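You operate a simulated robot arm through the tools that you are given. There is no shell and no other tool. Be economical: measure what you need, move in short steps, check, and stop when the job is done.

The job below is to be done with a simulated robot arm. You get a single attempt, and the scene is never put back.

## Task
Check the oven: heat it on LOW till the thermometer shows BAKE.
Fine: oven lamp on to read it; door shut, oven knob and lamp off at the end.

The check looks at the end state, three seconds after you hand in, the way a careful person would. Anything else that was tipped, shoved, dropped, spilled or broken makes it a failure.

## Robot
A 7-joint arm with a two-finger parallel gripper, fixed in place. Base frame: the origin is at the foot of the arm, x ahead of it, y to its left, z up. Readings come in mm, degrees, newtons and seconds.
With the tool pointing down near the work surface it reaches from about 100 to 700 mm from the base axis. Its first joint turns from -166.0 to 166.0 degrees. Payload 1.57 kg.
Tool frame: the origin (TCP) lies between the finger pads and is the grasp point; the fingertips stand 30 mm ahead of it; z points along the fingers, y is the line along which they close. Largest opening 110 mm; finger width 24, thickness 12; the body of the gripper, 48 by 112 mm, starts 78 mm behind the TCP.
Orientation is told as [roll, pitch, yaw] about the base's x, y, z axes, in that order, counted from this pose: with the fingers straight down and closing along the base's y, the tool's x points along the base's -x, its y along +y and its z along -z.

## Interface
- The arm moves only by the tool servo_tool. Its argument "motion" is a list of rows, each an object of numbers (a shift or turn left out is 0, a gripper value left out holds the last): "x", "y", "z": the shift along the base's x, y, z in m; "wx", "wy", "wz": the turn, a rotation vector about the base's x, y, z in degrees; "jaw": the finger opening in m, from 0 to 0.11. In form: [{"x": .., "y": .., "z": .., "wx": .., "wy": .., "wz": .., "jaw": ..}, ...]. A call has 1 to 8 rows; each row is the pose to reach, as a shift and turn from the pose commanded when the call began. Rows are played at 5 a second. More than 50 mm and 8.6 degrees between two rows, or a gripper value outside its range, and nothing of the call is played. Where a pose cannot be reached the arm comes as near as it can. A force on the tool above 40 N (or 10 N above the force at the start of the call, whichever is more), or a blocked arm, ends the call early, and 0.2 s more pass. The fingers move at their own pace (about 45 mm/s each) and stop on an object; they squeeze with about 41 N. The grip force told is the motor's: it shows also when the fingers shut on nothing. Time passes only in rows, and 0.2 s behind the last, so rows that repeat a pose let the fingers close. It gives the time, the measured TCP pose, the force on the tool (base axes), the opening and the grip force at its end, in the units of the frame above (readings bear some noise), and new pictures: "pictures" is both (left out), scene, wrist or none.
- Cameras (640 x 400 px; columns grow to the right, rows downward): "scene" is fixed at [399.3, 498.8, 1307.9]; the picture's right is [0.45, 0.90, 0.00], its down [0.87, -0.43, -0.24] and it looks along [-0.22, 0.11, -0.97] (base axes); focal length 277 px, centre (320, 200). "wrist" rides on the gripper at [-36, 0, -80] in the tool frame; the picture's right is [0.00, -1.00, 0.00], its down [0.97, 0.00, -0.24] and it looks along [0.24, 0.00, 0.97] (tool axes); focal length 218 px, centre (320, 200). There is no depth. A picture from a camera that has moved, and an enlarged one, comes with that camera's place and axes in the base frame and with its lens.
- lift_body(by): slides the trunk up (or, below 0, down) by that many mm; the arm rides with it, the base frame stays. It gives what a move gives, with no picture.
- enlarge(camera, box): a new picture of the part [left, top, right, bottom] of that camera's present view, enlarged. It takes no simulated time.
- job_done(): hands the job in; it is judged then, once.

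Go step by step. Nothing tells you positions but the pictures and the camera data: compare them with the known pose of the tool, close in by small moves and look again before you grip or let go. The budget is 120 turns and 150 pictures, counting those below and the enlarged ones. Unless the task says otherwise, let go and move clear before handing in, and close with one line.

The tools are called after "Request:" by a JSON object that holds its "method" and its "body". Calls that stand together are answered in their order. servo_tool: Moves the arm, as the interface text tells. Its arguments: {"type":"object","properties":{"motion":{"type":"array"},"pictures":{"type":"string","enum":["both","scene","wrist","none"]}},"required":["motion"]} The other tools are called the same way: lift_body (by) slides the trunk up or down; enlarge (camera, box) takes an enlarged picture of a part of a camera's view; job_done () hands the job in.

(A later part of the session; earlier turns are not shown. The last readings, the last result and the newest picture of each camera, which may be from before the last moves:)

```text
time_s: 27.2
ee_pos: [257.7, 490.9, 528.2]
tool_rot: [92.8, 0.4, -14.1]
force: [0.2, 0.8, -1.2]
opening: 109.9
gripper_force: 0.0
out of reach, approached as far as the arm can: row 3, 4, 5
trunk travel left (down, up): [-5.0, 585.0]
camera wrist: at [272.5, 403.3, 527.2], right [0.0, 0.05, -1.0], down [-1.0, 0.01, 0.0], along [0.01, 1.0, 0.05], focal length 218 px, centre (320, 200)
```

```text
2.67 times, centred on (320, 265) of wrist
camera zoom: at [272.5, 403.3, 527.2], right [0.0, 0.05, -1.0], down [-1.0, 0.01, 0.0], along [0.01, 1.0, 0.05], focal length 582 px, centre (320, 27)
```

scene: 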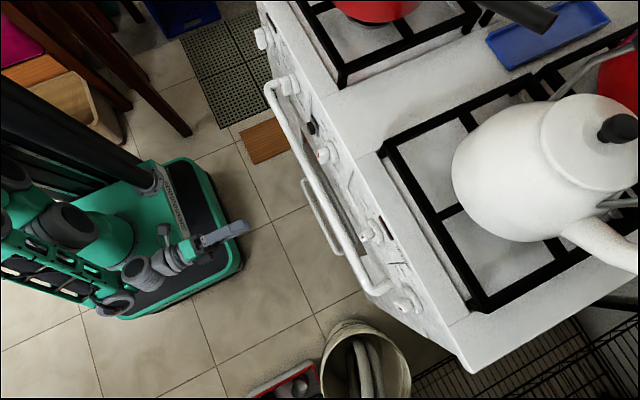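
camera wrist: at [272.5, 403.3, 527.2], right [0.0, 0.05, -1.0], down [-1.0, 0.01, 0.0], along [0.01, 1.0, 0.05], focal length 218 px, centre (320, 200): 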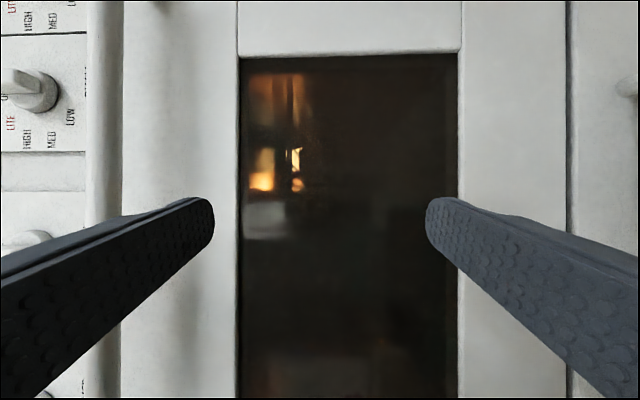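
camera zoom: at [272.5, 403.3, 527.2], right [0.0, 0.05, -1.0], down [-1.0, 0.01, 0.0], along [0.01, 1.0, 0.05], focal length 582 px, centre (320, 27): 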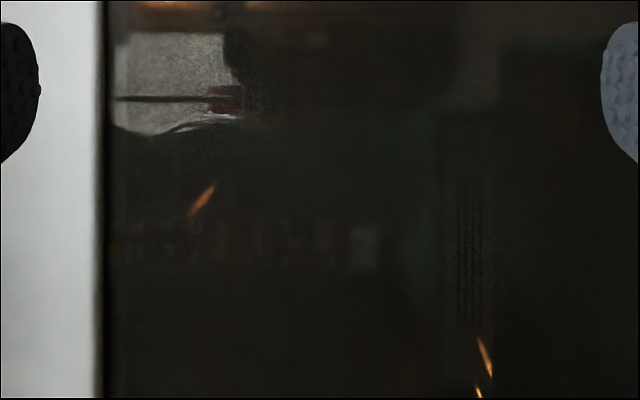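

Much of this is room reflections. I'll zoom tightly into candidate spots inside.

Request:
{"method": "enlarge", "body": {"camera": "wrist", "box": [240, 240, 370, 330]}}

Request:
{"method": "enlarge", "body": {"camera": "wrist", "box": [240, 60, 360, 160]}}

Request:
{"method": "enlarge", "body": {"camera": "wrist", "box": [240, 310, 460, 400]}}

```text
4.44 times, centred on (305, 285) of wrist
camera zoom: at [272.5, 403.3, 527.2], right [0.0, 0.05, -1.0], down [-1.0, 0.01, 0.0], along [0.01, 1.0, 0.05], focal length 970 px, centre (387, -178)
```

zoom: 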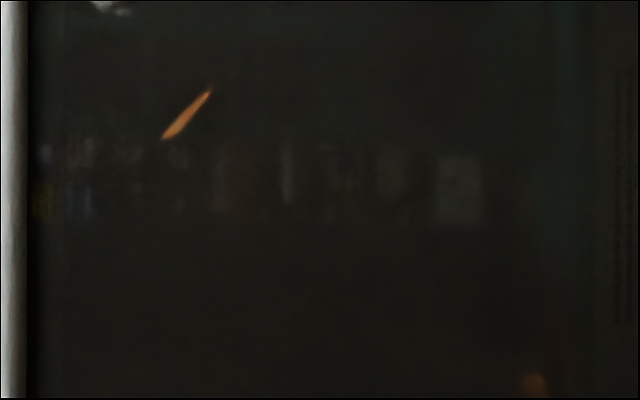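

```text
4.00 times, centred on (300, 110) of wrist
camera zoom: at [272.5, 403.3, 527.2], right [0.0, 0.05, -1.0], down [-1.0, 0.01, 0.0], along [0.01, 1.0, 0.05], focal length 873 px, centre (400, 560)
```

zoom: 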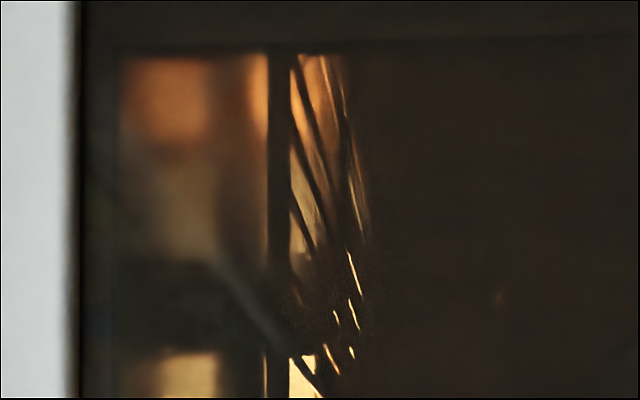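

```text
2.91 times, centred on (350, 355) of wrist
camera zoom: at [272.5, 403.3, 527.2], right [0.0, 0.05, -1.0], down [-1.0, 0.01, 0.0], along [0.01, 1.0, 0.05], focal length 635 px, centre (233, -251)
```

zoom: 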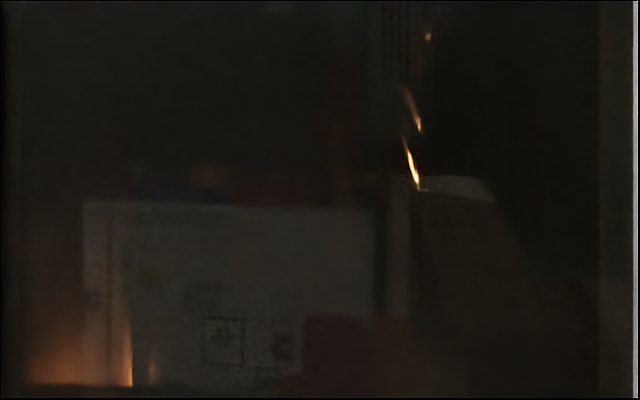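

The cavity itself looks unlit, so I'm not sure the lamp is on. I'll press the button again and compare; first back off, rise and realign.

Request:
{"method": "servo_tool", "body": {"motion": [{"x": -0.03, "y": -0.03, "wz": 5, "jaw": 0}, {"x": -0.06, "y": -0.06, "wz": 10}, {"x": -0.09, "y": -0.09, "wz": 14}, {"x": -0.12, "y": -0.12, "wz": 14}], "pictures": "none"}}

Request:
{"method": "lift_body", "body": {"by": 225}}

```text
time_s: 28.2
ee_pos: [137.6, 369.8, 531.4]
tool_rot: [92.7, 0.5, 0.0]
force: [0.1, -0.2, 0.0]
opening: 21.8
gripper_force: 0.3
trunk travel left (down, up): [-5.0, 585.0]
```

```text
time_s: 30.6
ee_pos: [137.4, 368.2, 757.5]
tool_rot: [92.7, 0.5, -0.1]
force: [0.1, -0.4, -0.3]
opening: 0.2
gripper_force: 20.9
trunk travel left (down, up): [-230.0, 360.0]
```

Request:
{"method": "servo_tool", "body": {"motion": [{"x": 0.0015, "y": 0.04, "z": 0.031, "wx": -2.7}, {"x": 0.0015, "y": 0.08, "z": 0.031, "wx": -2.7}, {"x": 0.0015, "y": 0.12, "z": 0.031, "wx": -2.7}, {"x": 0.0015, "y": 0.16, "z": 0.031, "wx": -2.7}, {"x": 0.0015, "y": 0.185, "z": 0.031, "wx": -2.7}], "pictures": "wrist"}}

Request:
{"method": "enlarge", "body": {"camera": "wrist", "box": [490, 60, 640, 360]}}

```text
refused: row 1 steps farther than a row can; nothing moved
```

```text
1.33 times, centred on (565, 210) of wrist
camera zoom: at [173.9, 288.5, 754.5], right [-0.01, 0.05, -1.0], down [-0.97, -0.24, 0.0], along [-0.24, 0.97, 0.05], focal length 291 px, centre (-7, 187)
```

zoom: 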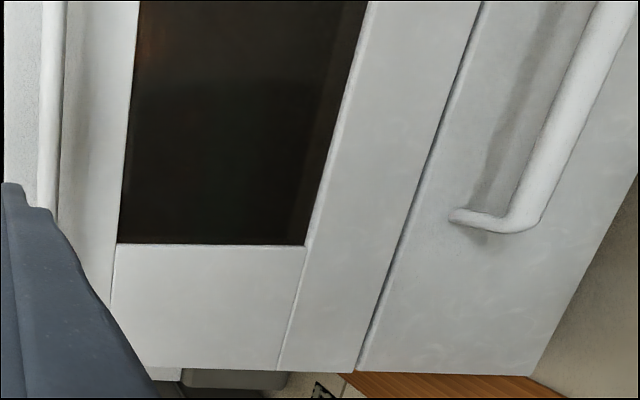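

Request:
{"method": "servo_tool", "body": {"motion": [{"x": 0.0015, "y": 0.03, "z": 0.02, "wx": -2.7}, {"x": 0.0015, "y": 0.07, "z": 0.031, "wx": -2.7}, {"x": 0.0015, "y": 0.11, "z": 0.031, "wx": -2.7}, {"x": 0.0015, "y": 0.15, "z": 0.031, "wx": -2.7}, {"x": 0.0015, "y": 0.185, "z": 0.031, "wx": -2.7}], "pictures": "wrist"}}

Request:
{"method": "enlarge", "body": {"camera": "wrist", "box": [270, 160, 370, 230]}}

```text
time_s: 31.8
ee_pos: [135.7, 508.9, 745.5]
tool_rot: [90.5, -1.2, -0.3]
force: [0.4, -1.2, -1.3]
opening: 0.0
gripper_force: 21.1
out of reach, approached as far as the arm can: row 2, 3, 4, 5
trunk travel left (down, up): [-230.0, 360.0]
camera wrist: at [171.9, 428.8, 747.4], right [0.02, 0.01, -1.0], down [-0.97, -0.24, -0.02], along [-0.24, 0.97, 0.0], focal length 218 px, centre (320, 200)
```

wrist: 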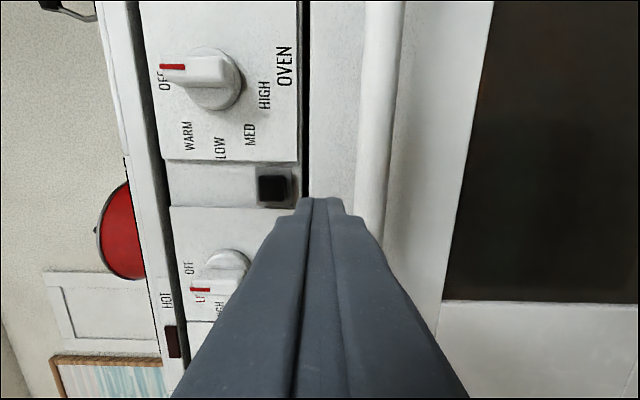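

```text
5.71 times, centred on (320, 195) of wrist
camera zoom: at [171.9, 428.8, 747.4], right [0.02, 0.01, -1.0], down [-0.97, -0.24, -0.02], along [-0.24, 0.97, 0.0], focal length 1247 px, centre (320, 229)
```

zoom: 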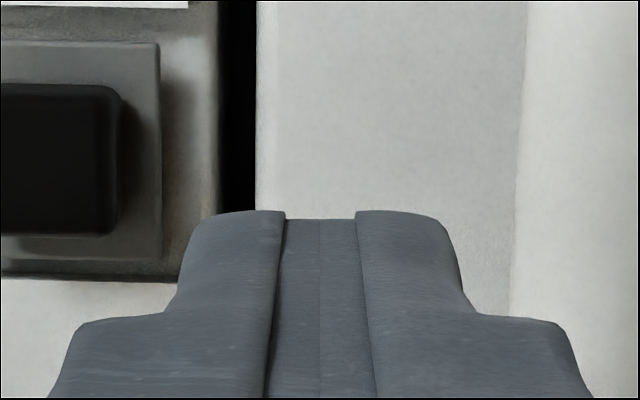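

The reach limit is linked to trunk height, so I'll raise the trunk 42 mm, which puts the tip level with the button.

Request:
{"method": "lift_body", "body": {"by": 42}}

Request:
{"method": "servo_tool", "body": {"motion": [{"x": 0.003, "y": 0.02}, {"x": 0.003, "y": 0.045}], "pictures": "wrist"}}

```text
time_s: 32.6
ee_pos: [135.9, 509.9, 787.5]
tool_rot: [90.4, -1.3, -0.2]
force: [0.5, -0.3, 0.2]
opening: 0.0
gripper_force: 21.7
trunk travel left (down, up): [-272.0, 318.0]
```

```text
time_s: 33.2
ee_pos: [142.1, 525.3, 766.5]
tool_rot: [90.4, -1.1, -0.2]
force: [0.0, -0.2, -0.9]
opening: 0.0
gripper_force: 21.4
out of reach, approached as far as the arm can: row 1, 2
trunk travel left (down, up): [-272.0, 318.0]
camera wrist: at [176.8, 444.6, 769.0], right [0.02, 0.01, -1.0], down [-0.97, -0.24, -0.02], along [-0.24, 0.97, 0.0], focal length 218 px, centre (320, 200)
```

wrist: 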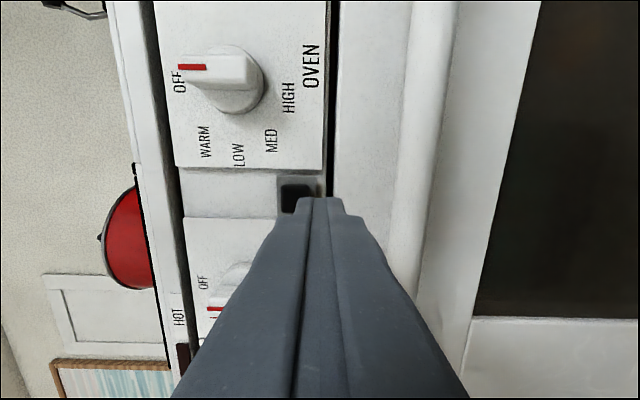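

Request:
{"method": "servo_tool", "body": {"motion": [{"y": -0.04}, {"y": -0.06}], "pictures": "none"}}

Request:
{"method": "lift_body", "body": {"by": 60}}

Request:
{"method": "servo_tool", "body": {"motion": [{"z": -0.0}, {"y": 0.02}, {"y": 0.05}], "pictures": "scene"}}

```text
time_s: 33.9
ee_pos: [144.1, 465.9, 767.0]
tool_rot: [90.4, -1.2, -0.1]
force: [0.0, -0.2, 0.3]
opening: 0.0
gripper_force: 21.6
trunk travel left (down, up): [-272.0, 318.0]
```

```text
time_s: 34.9
ee_pos: [144.9, 464.4, 827.2]
tool_rot: [90.4, -1.2, -0.3]
force: [-0.5, 0.0, 0.6]
opening: 0.0
gripper_force: 21.0
trunk travel left (down, up): [-332.0, 258.0]
```

```text
time_s: 35.6
ee_pos: [145.3, 514.5, 826.2]
tool_rot: [90.4, -1.2, -0.2]
force: [0.3, -0.2, 0.8]
opening: 0.0
gripper_force: 21.1
trunk travel left (down, up): [-332.0, 258.0]
```

scene: 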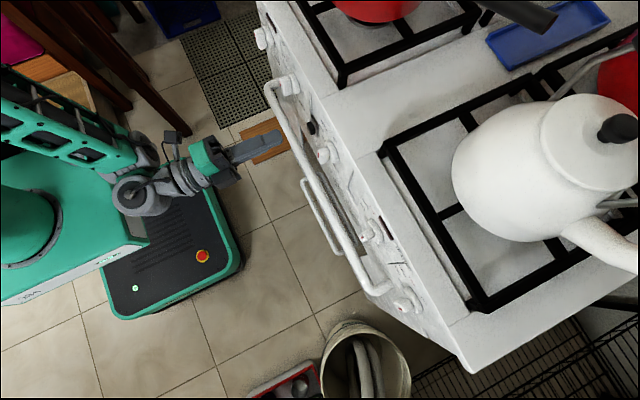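

That works. Now come down 38 mm to button level.

Request:
{"method": "servo_tool", "body": {"motion": [{"x": -0.006, "z": -0.02}, {"x": -0.006, "z": -0.038}, {"x": -0.006, "y": 0.02, "z": -0.038}, {"x": -0.006, "y": 0.045, "z": -0.038}], "pictures": "wrist"}}

```text
time_s: 36.6
ee_pos: [141.4, 553.8, 784.8]
tool_rot: [90.4, -1.2, -0.3]
force: [-0.6, 0.4, 0.0]
opening: 0.0
gripper_force: 21.4
out of reach, approached as far as the arm can: row 4
trunk travel left (down, up): [-332.0, 258.0]
camera wrist: at [176.5, 472.8, 786.4], right [0.02, 0.01, -1.0], down [-0.97, -0.24, -0.02], along [-0.24, 0.97, 0.0], focal length 218 px, centre (320, 200)
```

wrist: 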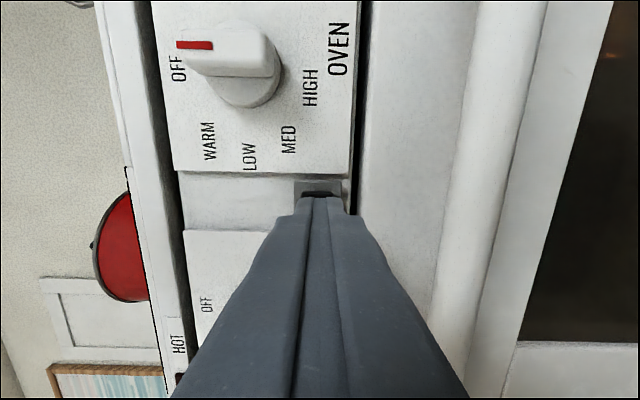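

Comparing with the pre-press view from this same pose, there's now an orange glow in the window, so the lamp really is on and I must not press again. I'll go back to look from window-top height.

Request:
{"method": "enlarge", "body": {"camera": "wrist", "box": [540, 0, 640, 100]}}

Request:
{"method": "servo_tool", "body": {"motion": [{"x": 0.0, "y": -0.03}, {"x": 0.03, "y": -0.06}, {"x": 0.06, "y": -0.08, "wz": -7}, {"x": 0.1, "y": -0.1, "wz": -14}, {"x": 0.12, "y": -0.12, "wz": -14, "jaw": 0.11}], "pictures": "none"}}

Request:
{"method": "lift_body", "body": {"by": -170}}

Request:
{"method": "servo_tool", "body": {"motion": [{"y": 0.0, "jaw": 0.11}, {"y": 0.0}], "pictures": "wrist"}}

```text
4.00 times, centred on (590, 50) of wrist
camera zoom: at [176.5, 472.8, 786.4], right [0.02, 0.01, -1.0], down [-0.97, -0.24, -0.02], along [-0.24, 0.97, 0.0], focal length 873 px, centre (-760, 800)
```

zoom: 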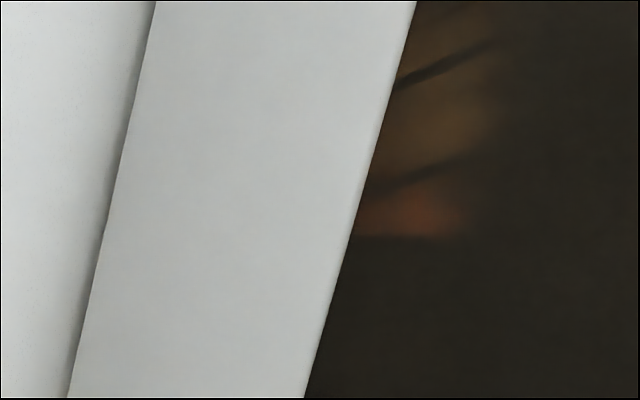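

```text
time_s: 37.9
ee_pos: [261.0, 435.0, 786.6]
tool_rot: [90.8, -1.2, -14.2]
force: [-0.9, 0.4, -0.7]
opening: 31.6
gripper_force: 0.0
trunk travel left (down, up): [-332.0, 258.0]
```

```text
time_s: 39.8
ee_pos: [259.9, 434.4, 615.7]
tool_rot: [90.6, -1.3, -14.2]
force: [0.3, 0.8, 0.9]
opening: 109.8
gripper_force: 0.1
trunk travel left (down, up): [-162.0, 428.0]
```

```text
time_s: 40.4
ee_pos: [261.0, 435.0, 616.8]
tool_rot: [90.5, -1.2, -14.2]
force: [-0.4, 1.5, -0.2]
opening: 110.3
gripper_force: 0.0
trunk travel left (down, up): [-162.0, 428.0]
camera wrist: at [276.0, 347.9, 618.2], right [0.02, 0.0, -1.0], down [-1.0, 0.01, -0.02], along [0.01, 1.0, 0.0], focal length 218 px, centre (320, 200)
```

wrist: 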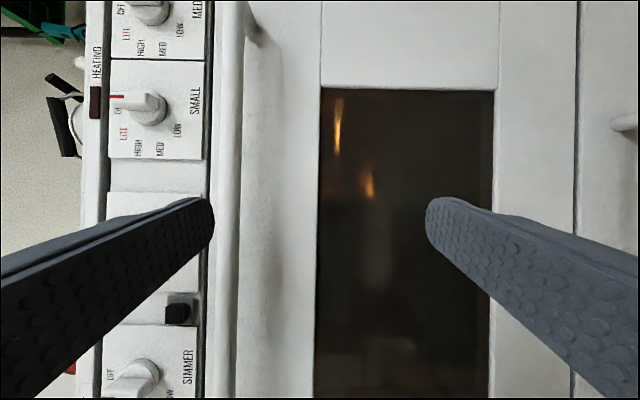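

Request:
{"method": "enlarge", "body": {"camera": "wrist", "box": [318, 90, 458, 200]}}

Request:
{"method": "enlarge", "body": {"camera": "wrist", "box": [318, 190, 458, 300]}}

Request:
{"method": "enlarge", "body": {"camera": "wrist", "box": [318, 290, 458, 400]}}

```text
3.64 times, centred on (388, 145) of wrist
camera zoom: at [276.0, 347.9, 618.2], right [0.02, 0.0, -1.0], down [-1.0, 0.01, -0.02], along [0.01, 1.0, 0.0], focal length 794 px, centre (73, 400)
```

zoom: 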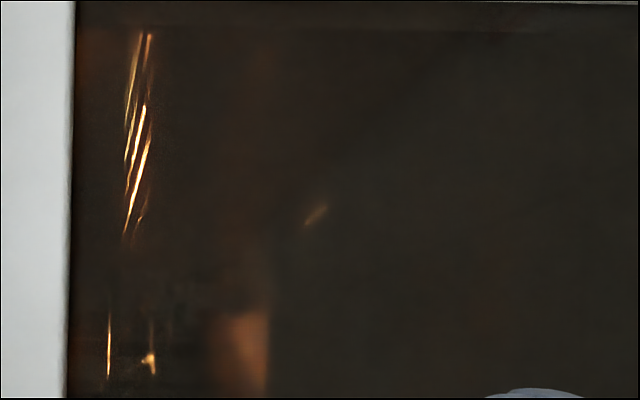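

```text
3.64 times, centred on (388, 245) of wrist
camera zoom: at [276.0, 347.9, 618.2], right [0.02, 0.0, -1.0], down [-1.0, 0.01, -0.02], along [0.01, 1.0, 0.0], focal length 794 px, centre (73, 36)
```

zoom: 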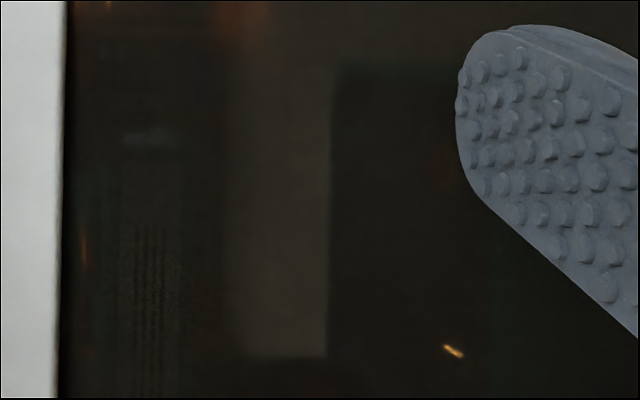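

```text
3.64 times, centred on (388, 345) of wrist
camera zoom: at [276.0, 347.9, 618.2], right [0.02, 0.0, -1.0], down [-1.0, 0.01, -0.02], along [0.01, 1.0, 0.0], focal length 794 px, centre (73, -327)
```

zoom: 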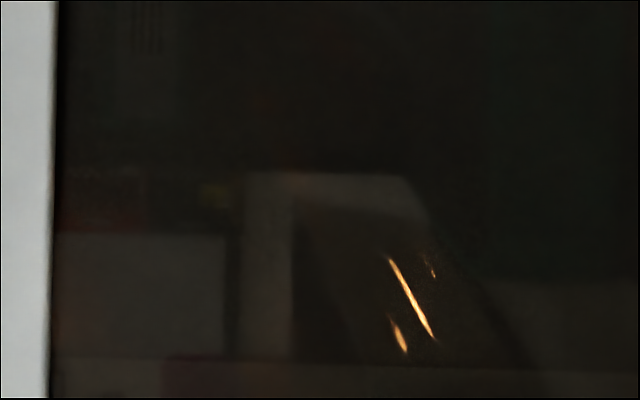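

There's a small object with rim highlights near wrist px (352,187). Zooming in hard.

Request:
{"method": "enlarge", "body": {"camera": "wrist", "box": [330, 165, 390, 205]}}

```text
10.00 times, centred on (360, 185) of wrist
camera zoom: at [276.0, 347.9, 618.2], right [0.02, 0.0, -1.0], down [-1.0, 0.01, -0.02], along [0.01, 1.0, 0.0], focal length 2183 px, centre (-80, 350)
```

zoom: 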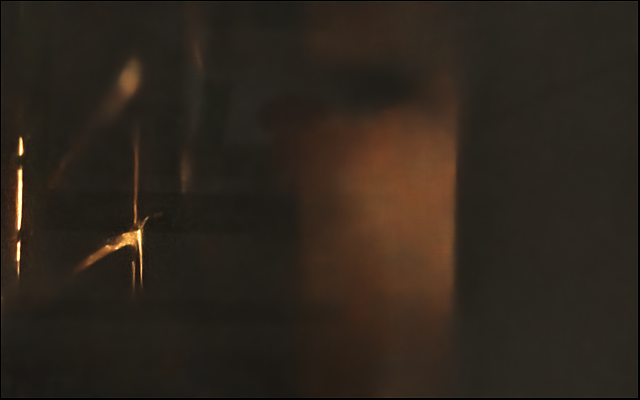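

The rack lies at z≈584, and it hides the back when seen from above or below. I'll view edge-on at about z=588 and zoom on the lamp and the round glow beside it at the back.

Request:
{"method": "lift_body", "body": {"by": -38}}

Request:
{"method": "servo_tool", "body": {"motion": [{"x": 0.03, "y": 0.03}, {"x": 0.05, "y": 0.04}, {"x": 0.05, "y": 0.04}], "pictures": "wrist"}}

Request:
{"method": "enlarge", "body": {"camera": "wrist", "box": [276, 140, 346, 250]}}

```text
time_s: 41.2
ee_pos: [261.0, 434.5, 579.2]
tool_rot: [90.6, -1.2, -14.3]
force: [0.2, -0.6, 0.3]
opening: 109.9
gripper_force: 0.0
trunk travel left (down, up): [-124.0, 466.0]
```

```text
time_s: 42.0
ee_pos: [309.4, 474.5, 577.9]
tool_rot: [90.4, -1.2, -14.2]
force: [0.7, -0.1, 0.4]
opening: 109.7
gripper_force: 0.1
trunk travel left (down, up): [-124.0, 466.0]
camera wrist: at [325.5, 387.4, 579.0], right [0.02, 0.0, -1.0], down [-1.0, 0.01, -0.02], along [0.01, 1.0, 0.0], focal length 218 px, centre (320, 200)
```

wrist: 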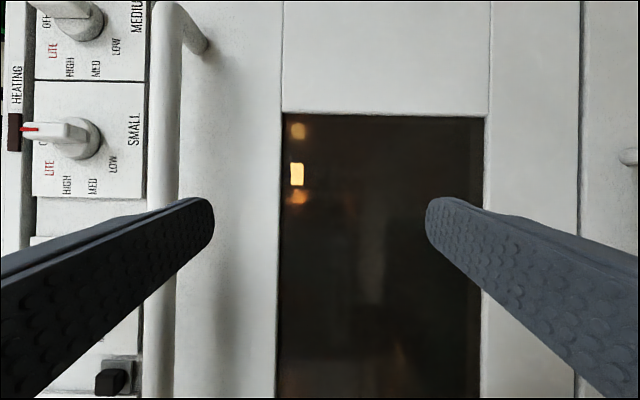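

```text
3.64 times, centred on (311, 195) of wrist
camera zoom: at [325.5, 387.4, 579.0], right [0.02, 0.0, -1.0], down [-1.0, 0.01, -0.02], along [0.01, 1.0, 0.0], focal length 794 px, centre (353, 218)
```

zoom: 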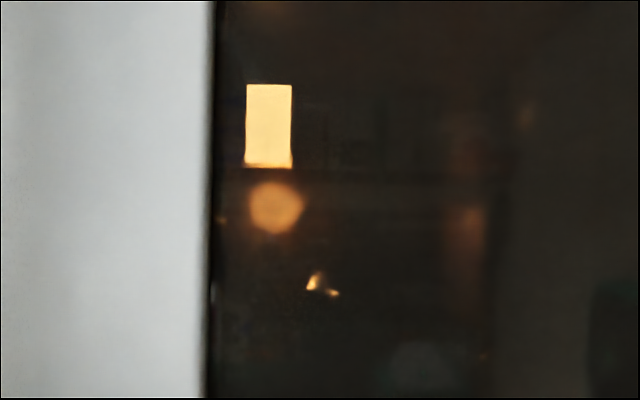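

A small object with highlights sits on the rack at about (295,790,597). Zooming hard.

Request:
{"method": "enlarge", "body": {"camera": "wrist", "box": [296, 200, 336, 232]}}

```text
12.50 times, centred on (316, 216) of wrist
camera zoom: at [325.5, 387.4, 579.0], right [0.02, 0.0, -1.0], down [-1.0, 0.01, -0.02], along [0.01, 1.0, 0.0], focal length 2728 px, centre (370, 0)
```

zoom: 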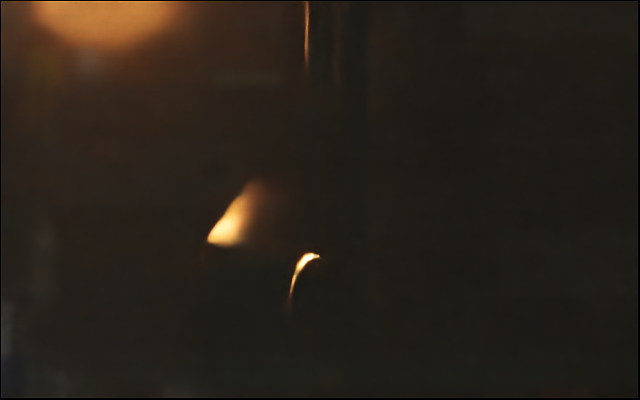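

The earlier low view showed a curved coloured band (orange, yellow, blue) high near the front, possibly the dial. I'll go low again, tilt up more and examine it.

Request:
{"method": "servo_tool", "body": {"motion": [{"x": -0.01, "z": -0.02, "wx": 6}, {"x": -0.02, "z": -0.04, "wx": 12}, {"x": -0.03, "z": -0.06, "wx": 18}, {"x": -0.035, "z": -0.08, "wx": 24}], "pictures": "none"}}

Request:
{"method": "lift_body", "body": {"by": -30}}

Request:
{"method": "servo_tool", "body": {"motion": [{"y": 0.0}], "pictures": "wrist"}}

Request:
{"method": "enlarge", "body": {"camera": "wrist", "box": [240, 130, 340, 230]}}

```text
time_s: 43.0
ee_pos: [272.6, 474.5, 496.8]
tool_rot: [113.8, 4.6, -13.4]
force: [0.9, 0.1, 0.7]
opening: 110.1
gripper_force: 0.0
trunk travel left (down, up): [-124.0, 466.0]
```

```text
time_s: 43.7
ee_pos: [272.1, 475.1, 467.2]
tool_rot: [113.7, 4.6, -13.5]
force: [0.4, 0.8, -0.9]
opening: 110.1
gripper_force: 0.1
trunk travel left (down, up): [-94.0, 496.0]
```

```text
time_s: 44.1
ee_pos: [274.5, 474.1, 466.8]
tool_rot: [113.7, 4.6, -13.4]
force: [0.1, -1.3, 0.0]
opening: 109.8
gripper_force: 0.1
trunk travel left (down, up): [-94.0, 496.0]
camera wrist: at [288.2, 395.7, 433.0], right [0.02, 0.41, -0.91], down [-1.0, 0.01, -0.02], along [0.01, 0.91, 0.41], focal length 218 px, centre (320, 200)
```

wrist: 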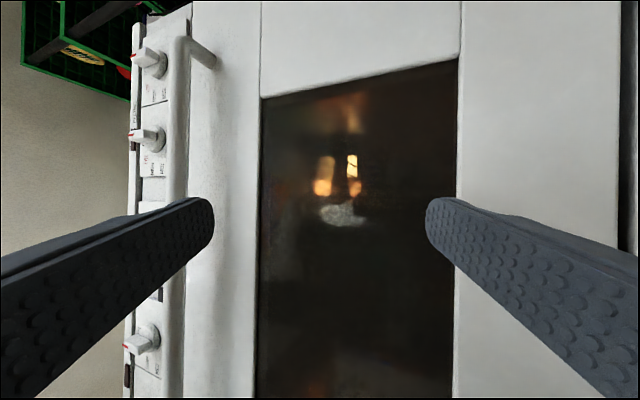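

```text
4.00 times, centred on (290, 180) of wrist
camera zoom: at [288.2, 395.7, 433.0], right [0.02, 0.41, -0.91], down [-1.0, 0.01, -0.02], along [0.01, 0.91, 0.41], focal length 873 px, centre (440, 280)
```

zoom: 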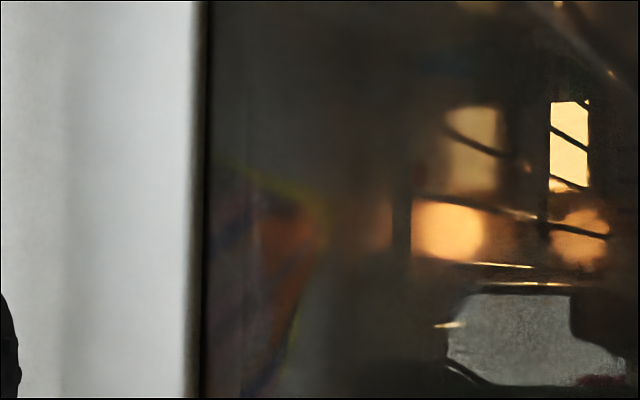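

Request:
{"method": "enlarge", "body": {"camera": "wrist", "box": [310, 190, 390, 240]}}

```text
8.00 times, centred on (350, 215) of wrist
camera zoom: at [288.2, 395.7, 433.0], right [0.02, 0.41, -0.91], down [-1.0, 0.01, -0.02], along [0.01, 0.91, 0.41], focal length 1746 px, centre (80, 80)
```

zoom: 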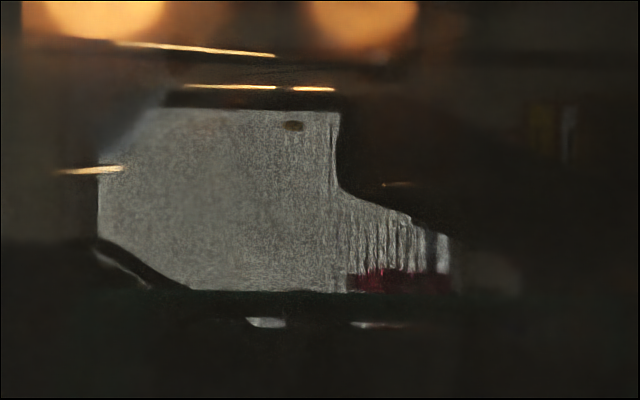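

That pale patch is the room reflected. I'll go as close to the glass as I safely can, centred at (297, ·, 570), to examine the object on the rack.

Request:
{"method": "servo_tool", "body": {"motion": [{"z": 0.02, "wx": -6}, {"z": 0.04, "wx": -12}, {"z": 0.06, "wx": -18}, {"z": 0.08, "wx": -23.5}], "pictures": "none"}}

Request:
{"method": "lift_body", "body": {"by": 25}}

Request:
{"method": "servo_tool", "body": {"motion": [{"y": 0.03}, {"y": 0.06}, {"y": 0.075}, {"y": 0.075}], "pictures": "wrist"}}

Request:
{"method": "enlarge", "body": {"camera": "wrist", "box": [230, 120, 410, 270]}}

```text
time_s: 45.1
ee_pos: [272.5, 477.4, 546.6]
tool_rot: [90.7, -1.0, -14.2]
force: [0.1, 0.4, 0.4]
opening: 110.0
gripper_force: 0.1
trunk travel left (down, up): [-94.0, 496.0]
```

```text
time_s: 45.9
ee_pos: [271.7, 476.7, 570.4]
tool_rot: [90.9, -1.1, -14.2]
force: [-0.1, 0.4, 1.0]
opening: 110.1
gripper_force: 0.0
trunk travel left (down, up): [-119.0, 471.0]
```

```text
time_s: 46.9
ee_pos: [268.8, 531.3, 563.3]
tool_rot: [91.1, -1.1, -14.1]
force: [0.4, -0.1, 0.5]
opening: 110.0
gripper_force: 0.1
out of reach, approached as far as the arm can: row 2, 3, 4
trunk travel left (down, up): [-119.0, 471.0]
camera wrist: at [284.3, 444.6, 563.6], right [0.02, 0.01, -1.0], down [-1.0, 0.01, -0.02], along [0.01, 1.0, 0.01], focal length 218 px, centre (320, 200)
```

wrist: 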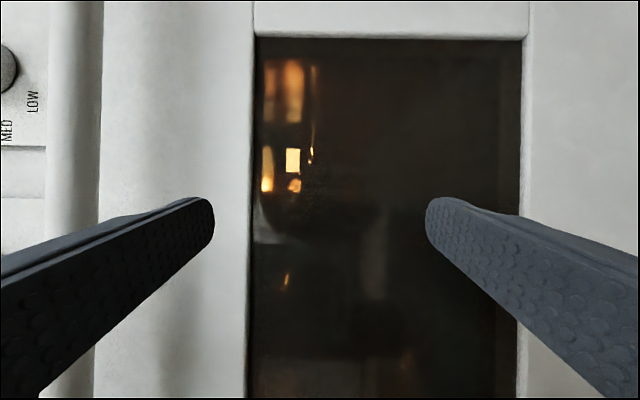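

```text
2.67 times, centred on (320, 195) of wrist
camera zoom: at [284.3, 444.6, 563.6], right [0.02, 0.01, -1.0], down [-1.0, 0.01, -0.02], along [0.01, 1.0, 0.01], focal length 582 px, centre (320, 213)
```

zoom: 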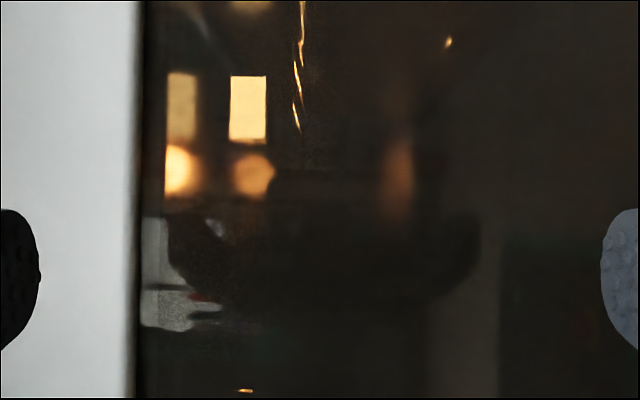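

Nothing on the rack here. I'll check the far sides of the cavity obliquely, first looking left from the right edge.

Request:
{"method": "servo_tool", "body": {"motion": [{"x": 0.02, "y": -0.03, "wz": 8}, {"x": 0.04, "y": -0.05, "wz": 16}, {"x": 0.05, "y": -0.06, "wz": 24}, {"x": 0.06, "y": -0.06, "wz": 32}, {"x": 0.07, "y": -0.06, "wz": 40}], "pictures": "wrist"}}

Request:
{"method": "enlarge", "body": {"camera": "wrist", "box": [210, 60, 450, 230]}}

Request:
{"method": "enlarge", "body": {"camera": "wrist", "box": [210, 220, 450, 390]}}

```text
time_s: 48.0
ee_pos: [258.5, 488.9, 556.2]
tool_rot: [90.9, -1.0, 0.0]
force: [-1.0, -0.6, 0.7]
opening: 110.0
gripper_force: 0.0
out of reach, approached as far as the arm can: row 1, 2, 3, 4, 5
trunk travel left (down, up): [-119.0, 471.0]
camera wrist: at [294.6, 408.5, 557.1], right [0.02, 0.02, -1.0], down [-0.97, -0.24, -0.02], along [-0.24, 0.97, 0.01], focal length 218 px, centre (320, 200)
```

wrist: 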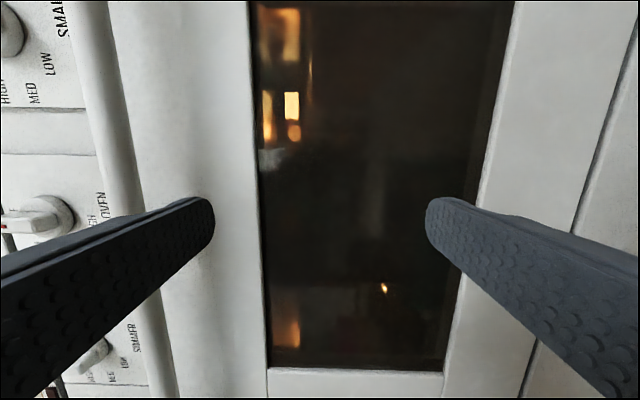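

```text
2.35 times, centred on (330, 145) of wrist
camera zoom: at [294.6, 408.5, 557.1], right [0.02, 0.02, -1.0], down [-0.97, -0.24, -0.02], along [-0.24, 0.97, 0.01], focal length 514 px, centre (296, 329)
```

zoom: 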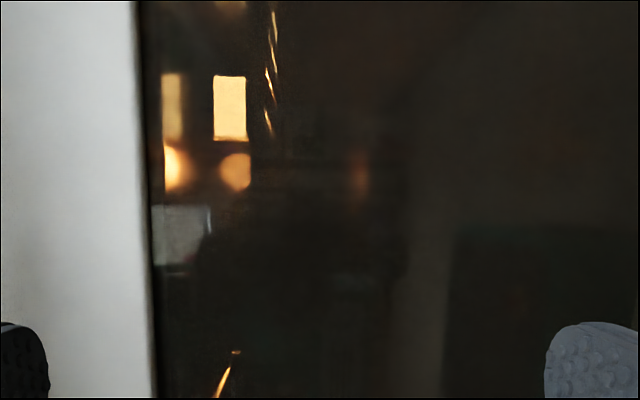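

```text
2.35 times, centred on (330, 305) of wrist
camera zoom: at [294.6, 408.5, 557.1], right [0.02, 0.02, -1.0], down [-0.97, -0.24, -0.02], along [-0.24, 0.97, 0.01], focal length 514 px, centre (296, -47)
```

zoom: 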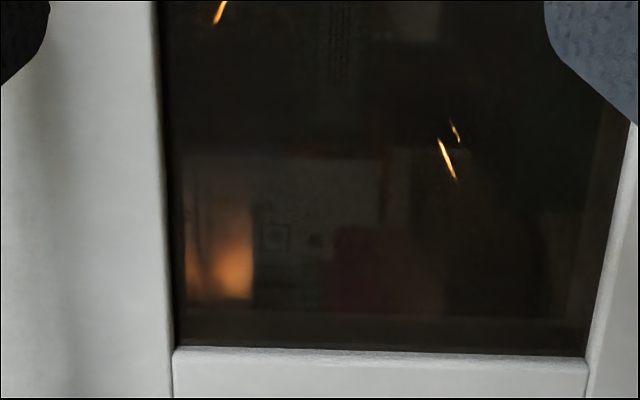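

Nothing on the left side either. Now looking right from the left edge.

Request:
{"method": "servo_tool", "body": {"motion": [{"x": -0.03, "y": -0.02, "wz": -8}, {"x": -0.06, "y": -0.04, "wz": -16}, {"x": -0.09, "y": -0.05, "wz": -24}, {"x": -0.11, "y": -0.05, "wz": -32}, {"x": -0.12, "y": -0.05, "wz": -40}], "pictures": "wrist"}}

Request:
{"method": "enlarge", "body": {"camera": "wrist", "box": [210, 20, 450, 190]}}

Request:
{"method": "enlarge", "body": {"camera": "wrist", "box": [210, 180, 450, 350]}}

```text
time_s: 49.2
ee_pos: [176.9, 428.4, 574.4]
tool_rot: [91.3, 0.0, -37.0]
force: [0.1, 1.0, 0.2]
opening: 109.9
gripper_force: 0.1
out of reach, approached as far as the arm can: row 5
trunk travel left (down, up): [-119.0, 471.0]
camera wrist: at [157.7, 342.7, 574.3], right [0.01, 0.02, -1.0], down [-0.92, 0.39, -0.01], along [0.39, 0.92, 0.02], focal length 218 px, centre (320, 200)
```

wrist: 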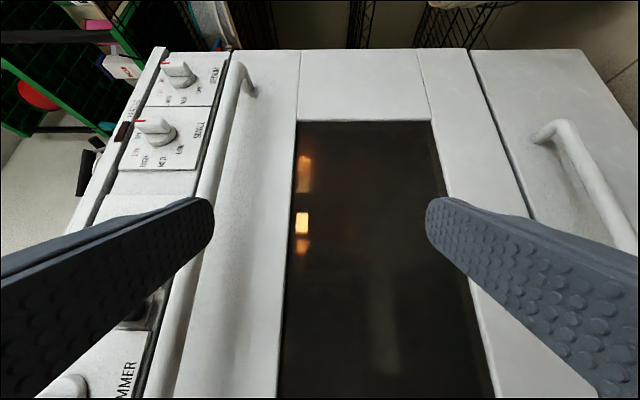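

```text
2.35 times, centred on (330, 105) of wrist
camera zoom: at [157.7, 342.7, 574.3], right [0.01, 0.02, -1.0], down [-0.92, 0.39, -0.01], along [0.39, 0.92, 0.02], focal length 514 px, centre (296, 424)
```

zoom: 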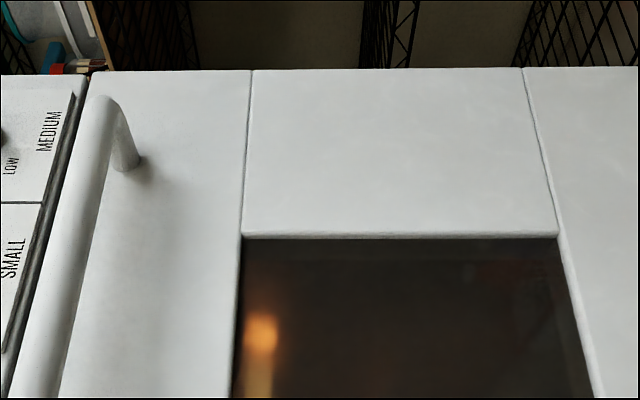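

```text
2.35 times, centred on (330, 265) of wrist
camera zoom: at [157.7, 342.7, 574.3], right [0.01, 0.02, -1.0], down [-0.92, 0.39, -0.01], along [0.39, 0.92, 0.02], focal length 514 px, centre (296, 47)
```

zoom: 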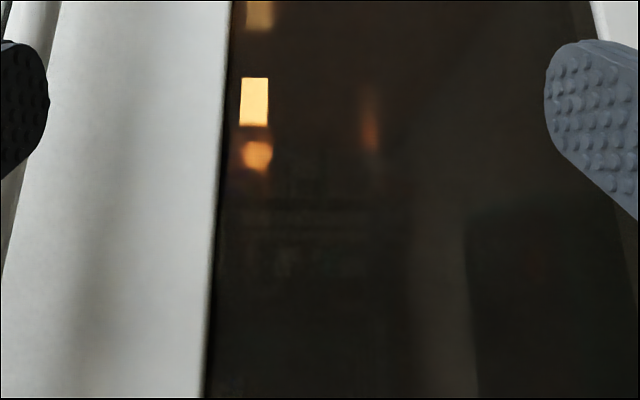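

Still nothing. The low part of the cavity near the door hasn't been examined well; I'll look down into it from just above the window.

Request:
{"method": "servo_tool", "body": {"motion": [{"x": 0.03, "z": 0.01, "wz": 8}, {"x": 0.05, "z": 0.02, "wz": 16}, {"x": 0.07, "z": 0.03, "wz": 22}], "pictures": "none"}}

Request:
{"method": "servo_tool", "body": {"motion": [{"wx": -8}, {"wx": -16}, {"wx": -24, "z": 0.02}, {"wx": -30, "z": 0.04}], "pictures": "wrist"}}

```text
time_s: 50.0
ee_pos: [259.1, 425.0, 587.1]
tool_rot: [90.8, -1.0, -18.1]
force: [0.7, -0.2, 0.9]
opening: 110.2
gripper_force: 0.1
trunk travel left (down, up): [-119.0, 471.0]
```

```text
time_s: 51.0
ee_pos: [257.9, 422.6, 627.1]
tool_rot: [62.0, -9.6, -15.2]
force: [0.4, 0.1, -0.2]
opening: 110.2
gripper_force: 0.0
trunk travel left (down, up): [-119.0, 471.0]
camera wrist: at [266.9, 347.1, 671.5], right [0.02, -0.49, -0.87], down [-1.0, 0.05, -0.05], along [0.07, 0.87, -0.49], focal length 218 px, centre (320, 200)
```

wrist: 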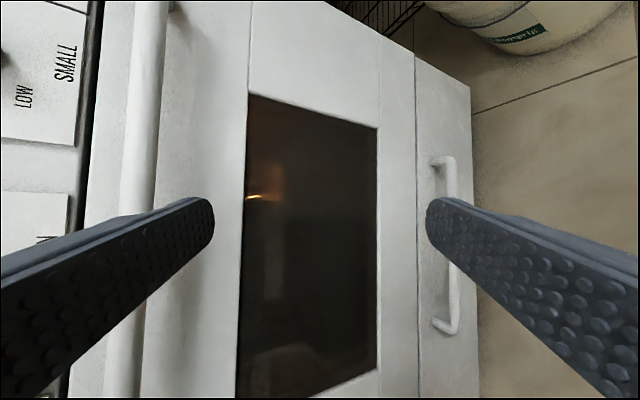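

Request:
{"method": "enlarge", "body": {"camera": "wrist", "box": [235, 90, 385, 240]}}

Request:
{"method": "enlarge", "body": {"camera": "wrist", "box": [235, 240, 385, 390]}}

```text
2.67 times, centred on (310, 165) of wrist
camera zoom: at [266.9, 347.1, 671.5], right [0.02, -0.49, -0.87], down [-1.0, 0.05, -0.05], along [0.07, 0.87, -0.49], focal length 582 px, centre (347, 293)
```

zoom: 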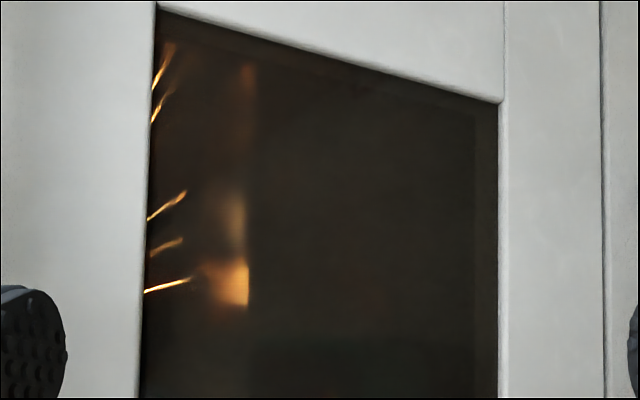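

```text
2.67 times, centred on (310, 315) of wrist
camera zoom: at [266.9, 347.1, 671.5], right [0.02, -0.49, -0.87], down [-1.0, 0.05, -0.05], along [0.07, 0.87, -0.49], focal length 582 px, centre (347, -107)
```

zoom: 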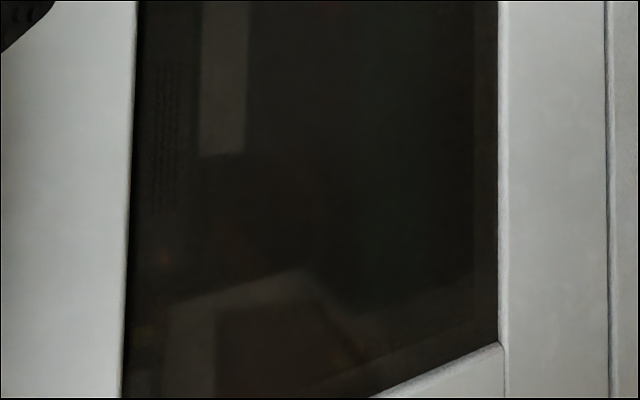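

Comparing views, a glint with a small cap triangulates consistently to about (183,716,606), a real object standing on the rack. I'll move the camera right in front of it.

Request:
{"method": "servo_tool", "body": {"motion": [{"wx": 8, "x": -0.02}, {"wx": 16, "x": -0.04}, {"wx": 24, "x": -0.06, "z": -0.02}, {"wx": 30, "x": -0.09, "z": -0.03}, {"wx": 30, "x": -0.09, "z": -0.03, "y": 0.03}, {"wx": 30, "x": -0.09, "z": -0.03, "y": 0.06}], "pictures": "wrist"}}

Request:
{"method": "enlarge", "body": {"camera": "wrist", "box": [260, 150, 360, 250]}}

```text
time_s: 52.5
ee_pos: [166.0, 484.3, 596.6]
tool_rot: [91.0, -1.0, -17.9]
force: [0.3, -0.6, -0.2]
opening: 109.8
gripper_force: 0.1
trunk travel left (down, up): [-119.0, 471.0]
camera wrist: at [176.1, 396.8, 597.0], right [0.02, 0.01, -1.0], down [-1.0, 0.07, -0.02], along [0.07, 1.0, 0.01], focal length 218 px, centre (320, 200)
```

wrist: 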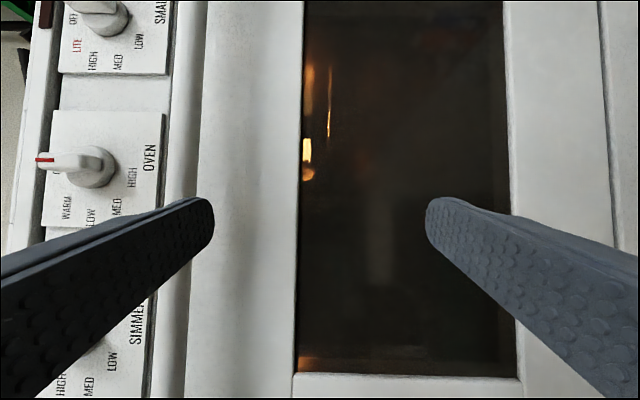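

```text
4.00 times, centred on (310, 200) of wrist
camera zoom: at [176.1, 396.8, 597.0], right [0.02, 0.01, -1.0], down [-1.0, 0.07, -0.02], along [0.07, 1.0, 0.01], focal length 873 px, centre (360, 200)
```

zoom: 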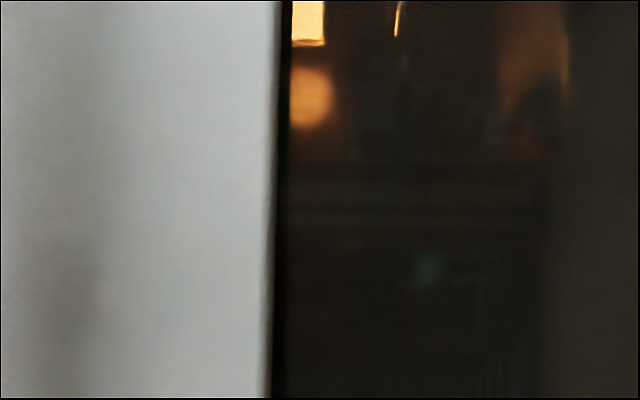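

Comparing the faint rows seen in two earlier views, they triangulate to about x≈165, y≈712, z≈510–640, agreeing with that glint. I'll zoom there strongly.

Request:
{"method": "enlarge", "body": {"camera": "wrist", "box": [300, 195, 380, 255]}}

```text
6.67 times, centred on (340, 225) of wrist
camera zoom: at [176.1, 396.8, 597.0], right [0.02, 0.01, -1.0], down [-1.0, 0.07, -0.02], along [0.07, 1.0, 0.01], focal length 1455 px, centre (187, 33)
```

zoom: 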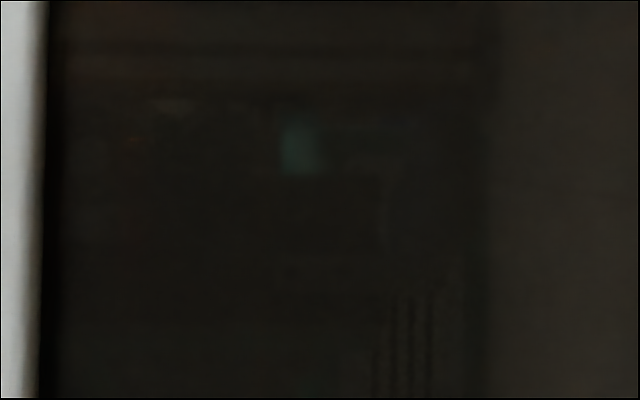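

One orange feature triangulates consistently from seven views to (316,912,505): a real object in the middle of the oven. Zooming on it.

Request:
{"method": "enlarge", "body": {"camera": "wrist", "box": [370, 140, 418, 190]}}

```text
8.00 times, centred on (394, 165) of wrist
camera zoom: at [176.1, 396.8, 597.0], right [0.02, 0.01, -1.0], down [-1.0, 0.07, -0.02], along [0.07, 1.0, 0.01], focal length 1746 px, centre (-272, 480)
```

zoom: 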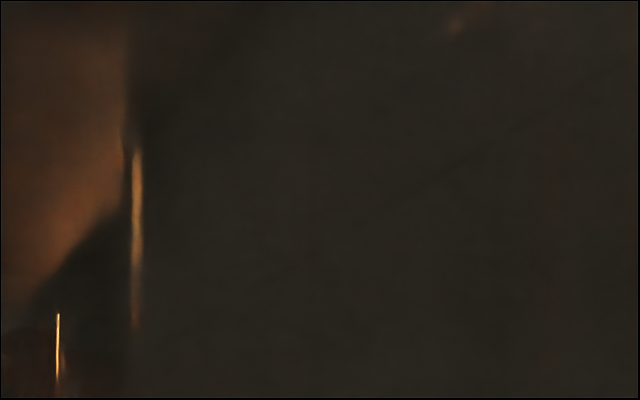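

Let me follow up the blurred multi-coloured patch seen at a steep upward angle near x≈285; it may be a dial above the rack by the door. I'll go lower and tilt further up.

Request:
{"method": "servo_tool", "body": {"motion": [{"x": 0.03, "y": -0.02, "z": -0.02, "wx": 8}, {"x": 0.06, "y": -0.03, "z": -0.04, "wx": 16}, {"x": 0.09, "y": -0.03, "z": -0.06, "wx": 24}, {"x": 0.11, "y": -0.03, "z": -0.08, "wx": 32}, {"x": 0.11, "y": -0.03, "z": -0.09, "wx": 36}], "pictures": "none"}}

Request:
{"method": "lift_body", "body": {"by": -75}}

Request:
{"method": "servo_tool", "body": {"motion": [{"y": 0.0}], "pictures": "wrist"}}

```text
time_s: 53.6
ee_pos: [278.3, 456.7, 508.2]
tool_rot: [125.6, 9.5, -15.2]
force: [1.3, 1.4, 0.9]
opening: 109.9
gripper_force: 0.1
trunk travel left (down, up): [-119.0, 471.0]
```

```text
time_s: 54.8
ee_pos: [278.4, 457.0, 432.5]
tool_rot: [125.5, 9.6, -15.1]
force: [-0.5, -0.7, -0.2]
opening: 109.8
gripper_force: 0.0
trunk travel left (down, up): [-44.0, 546.0]
```

```text
time_s: 55.2
ee_pos: [277.7, 456.9, 432.7]
tool_rot: [125.5, 9.6, -15.1]
force: [-1.3, 0.6, 0.1]
opening: 110.3
gripper_force: 0.1
trunk travel left (down, up): [-44.0, 546.0]
camera wrist: at [287.8, 386.5, 382.6], right [0.02, 0.6, -0.8], down [-1.0, 0.07, 0.02], along [0.07, 0.8, 0.6], focal length 218 px, centre (320, 200)
```

wrist: 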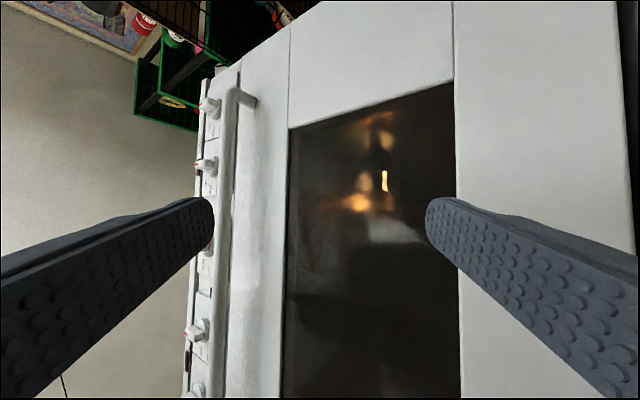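

Request:
{"method": "enlarge", "body": {"camera": "wrist", "box": [285, 100, 445, 260]}}

```text
2.50 times, centred on (365, 180) of wrist
camera zoom: at [287.8, 386.5, 382.6], right [0.02, 0.6, -0.8], down [-1.0, 0.07, 0.02], along [0.07, 0.8, 0.6], focal length 546 px, centre (208, 250)
```

zoom: 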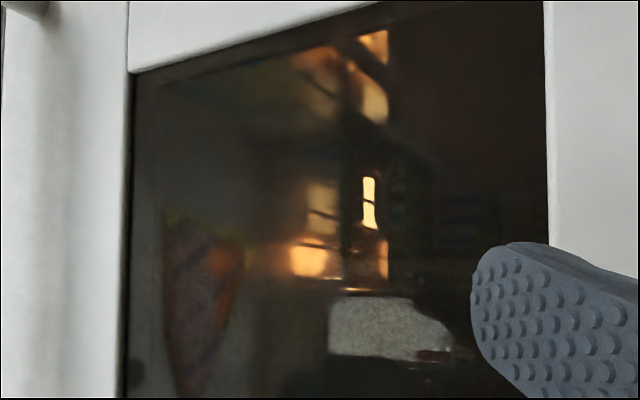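

The lamp's image is cut by a curved silhouette; I'll zoom in on it.

Request:
{"method": "enlarge", "body": {"camera": "wrist", "box": [350, 150, 420, 220]}}

```text
5.71 times, centred on (385, 185) of wrist
camera zoom: at [287.8, 386.5, 382.6], right [0.02, 0.6, -0.8], down [-1.0, 0.07, 0.02], along [0.07, 0.8, 0.6], focal length 1247 px, centre (-51, 286)
```

zoom: 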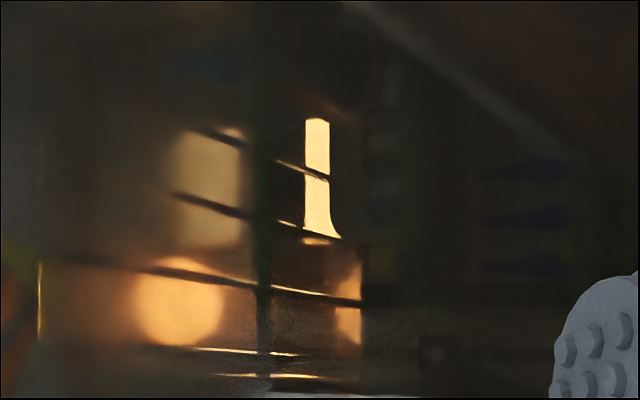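

There's a silhouetted object around (365,750,500) on a lower rack, to the right. I'll view it straight on at its own height from nearby.

Request:
{"method": "servo_tool", "body": {"motion": [{"x": 0.02, "z": 0.01, "wx": -8}, {"x": 0.04, "z": 0.03, "wx": -16}, {"x": 0.06, "z": 0.05, "wx": -24}, {"x": 0.07, "z": 0.07, "wx": -32}, {"x": 0.08, "z": 0.075, "wx": -36}, {"x": 0.08, "z": 0.075, "y": 0.03, "wx": -36}, {"x": 0.08, "z": 0.075, "y": 0.05, "wx": -36}], "pictures": "wrist"}}

Request:
{"method": "enlarge", "body": {"camera": "wrist", "box": [240, 120, 430, 280]}}

```text
time_s: 56.8
ee_pos: [345.1, 475.7, 493.8]
tool_rot: [90.8, -1.3, -17.9]
force: [0.1, 0.4, -0.1]
opening: 109.9
gripper_force: 0.0
out of reach, approached as far as the arm can: row 5, 6, 7
trunk travel left (down, up): [-44.0, 546.0]
camera wrist: at [355.1, 387.6, 495.1], right [0.03, 0.01, -1.0], down [-1.0, 0.07, -0.03], along [0.07, 1.0, 0.01], focal length 218 px, centre (320, 200)
```

wrist: 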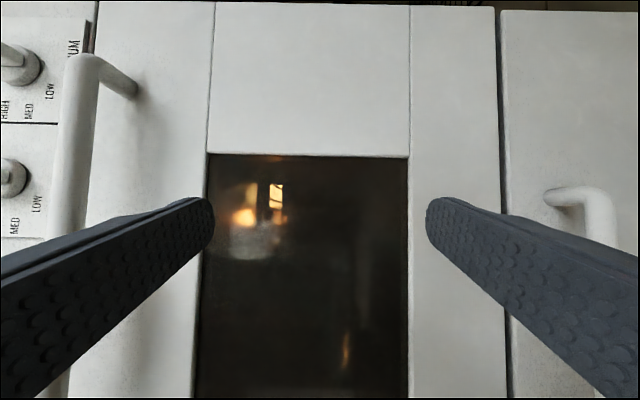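

```text
2.50 times, centred on (335, 200) of wrist
camera zoom: at [355.1, 387.6, 495.1], right [0.03, 0.01, -1.0], down [-1.0, 0.07, -0.03], along [0.07, 1.0, 0.01], focal length 546 px, centre (282, 200)
```

zoom: 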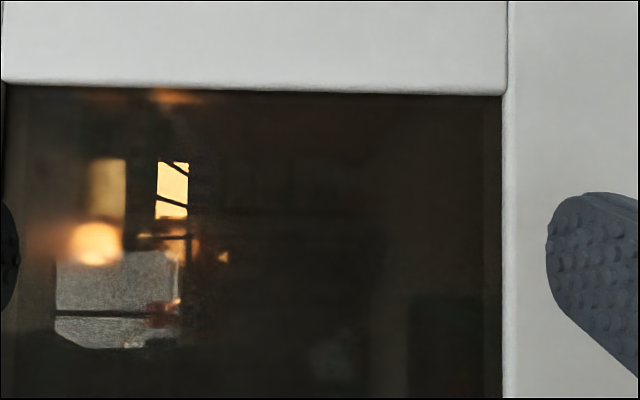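

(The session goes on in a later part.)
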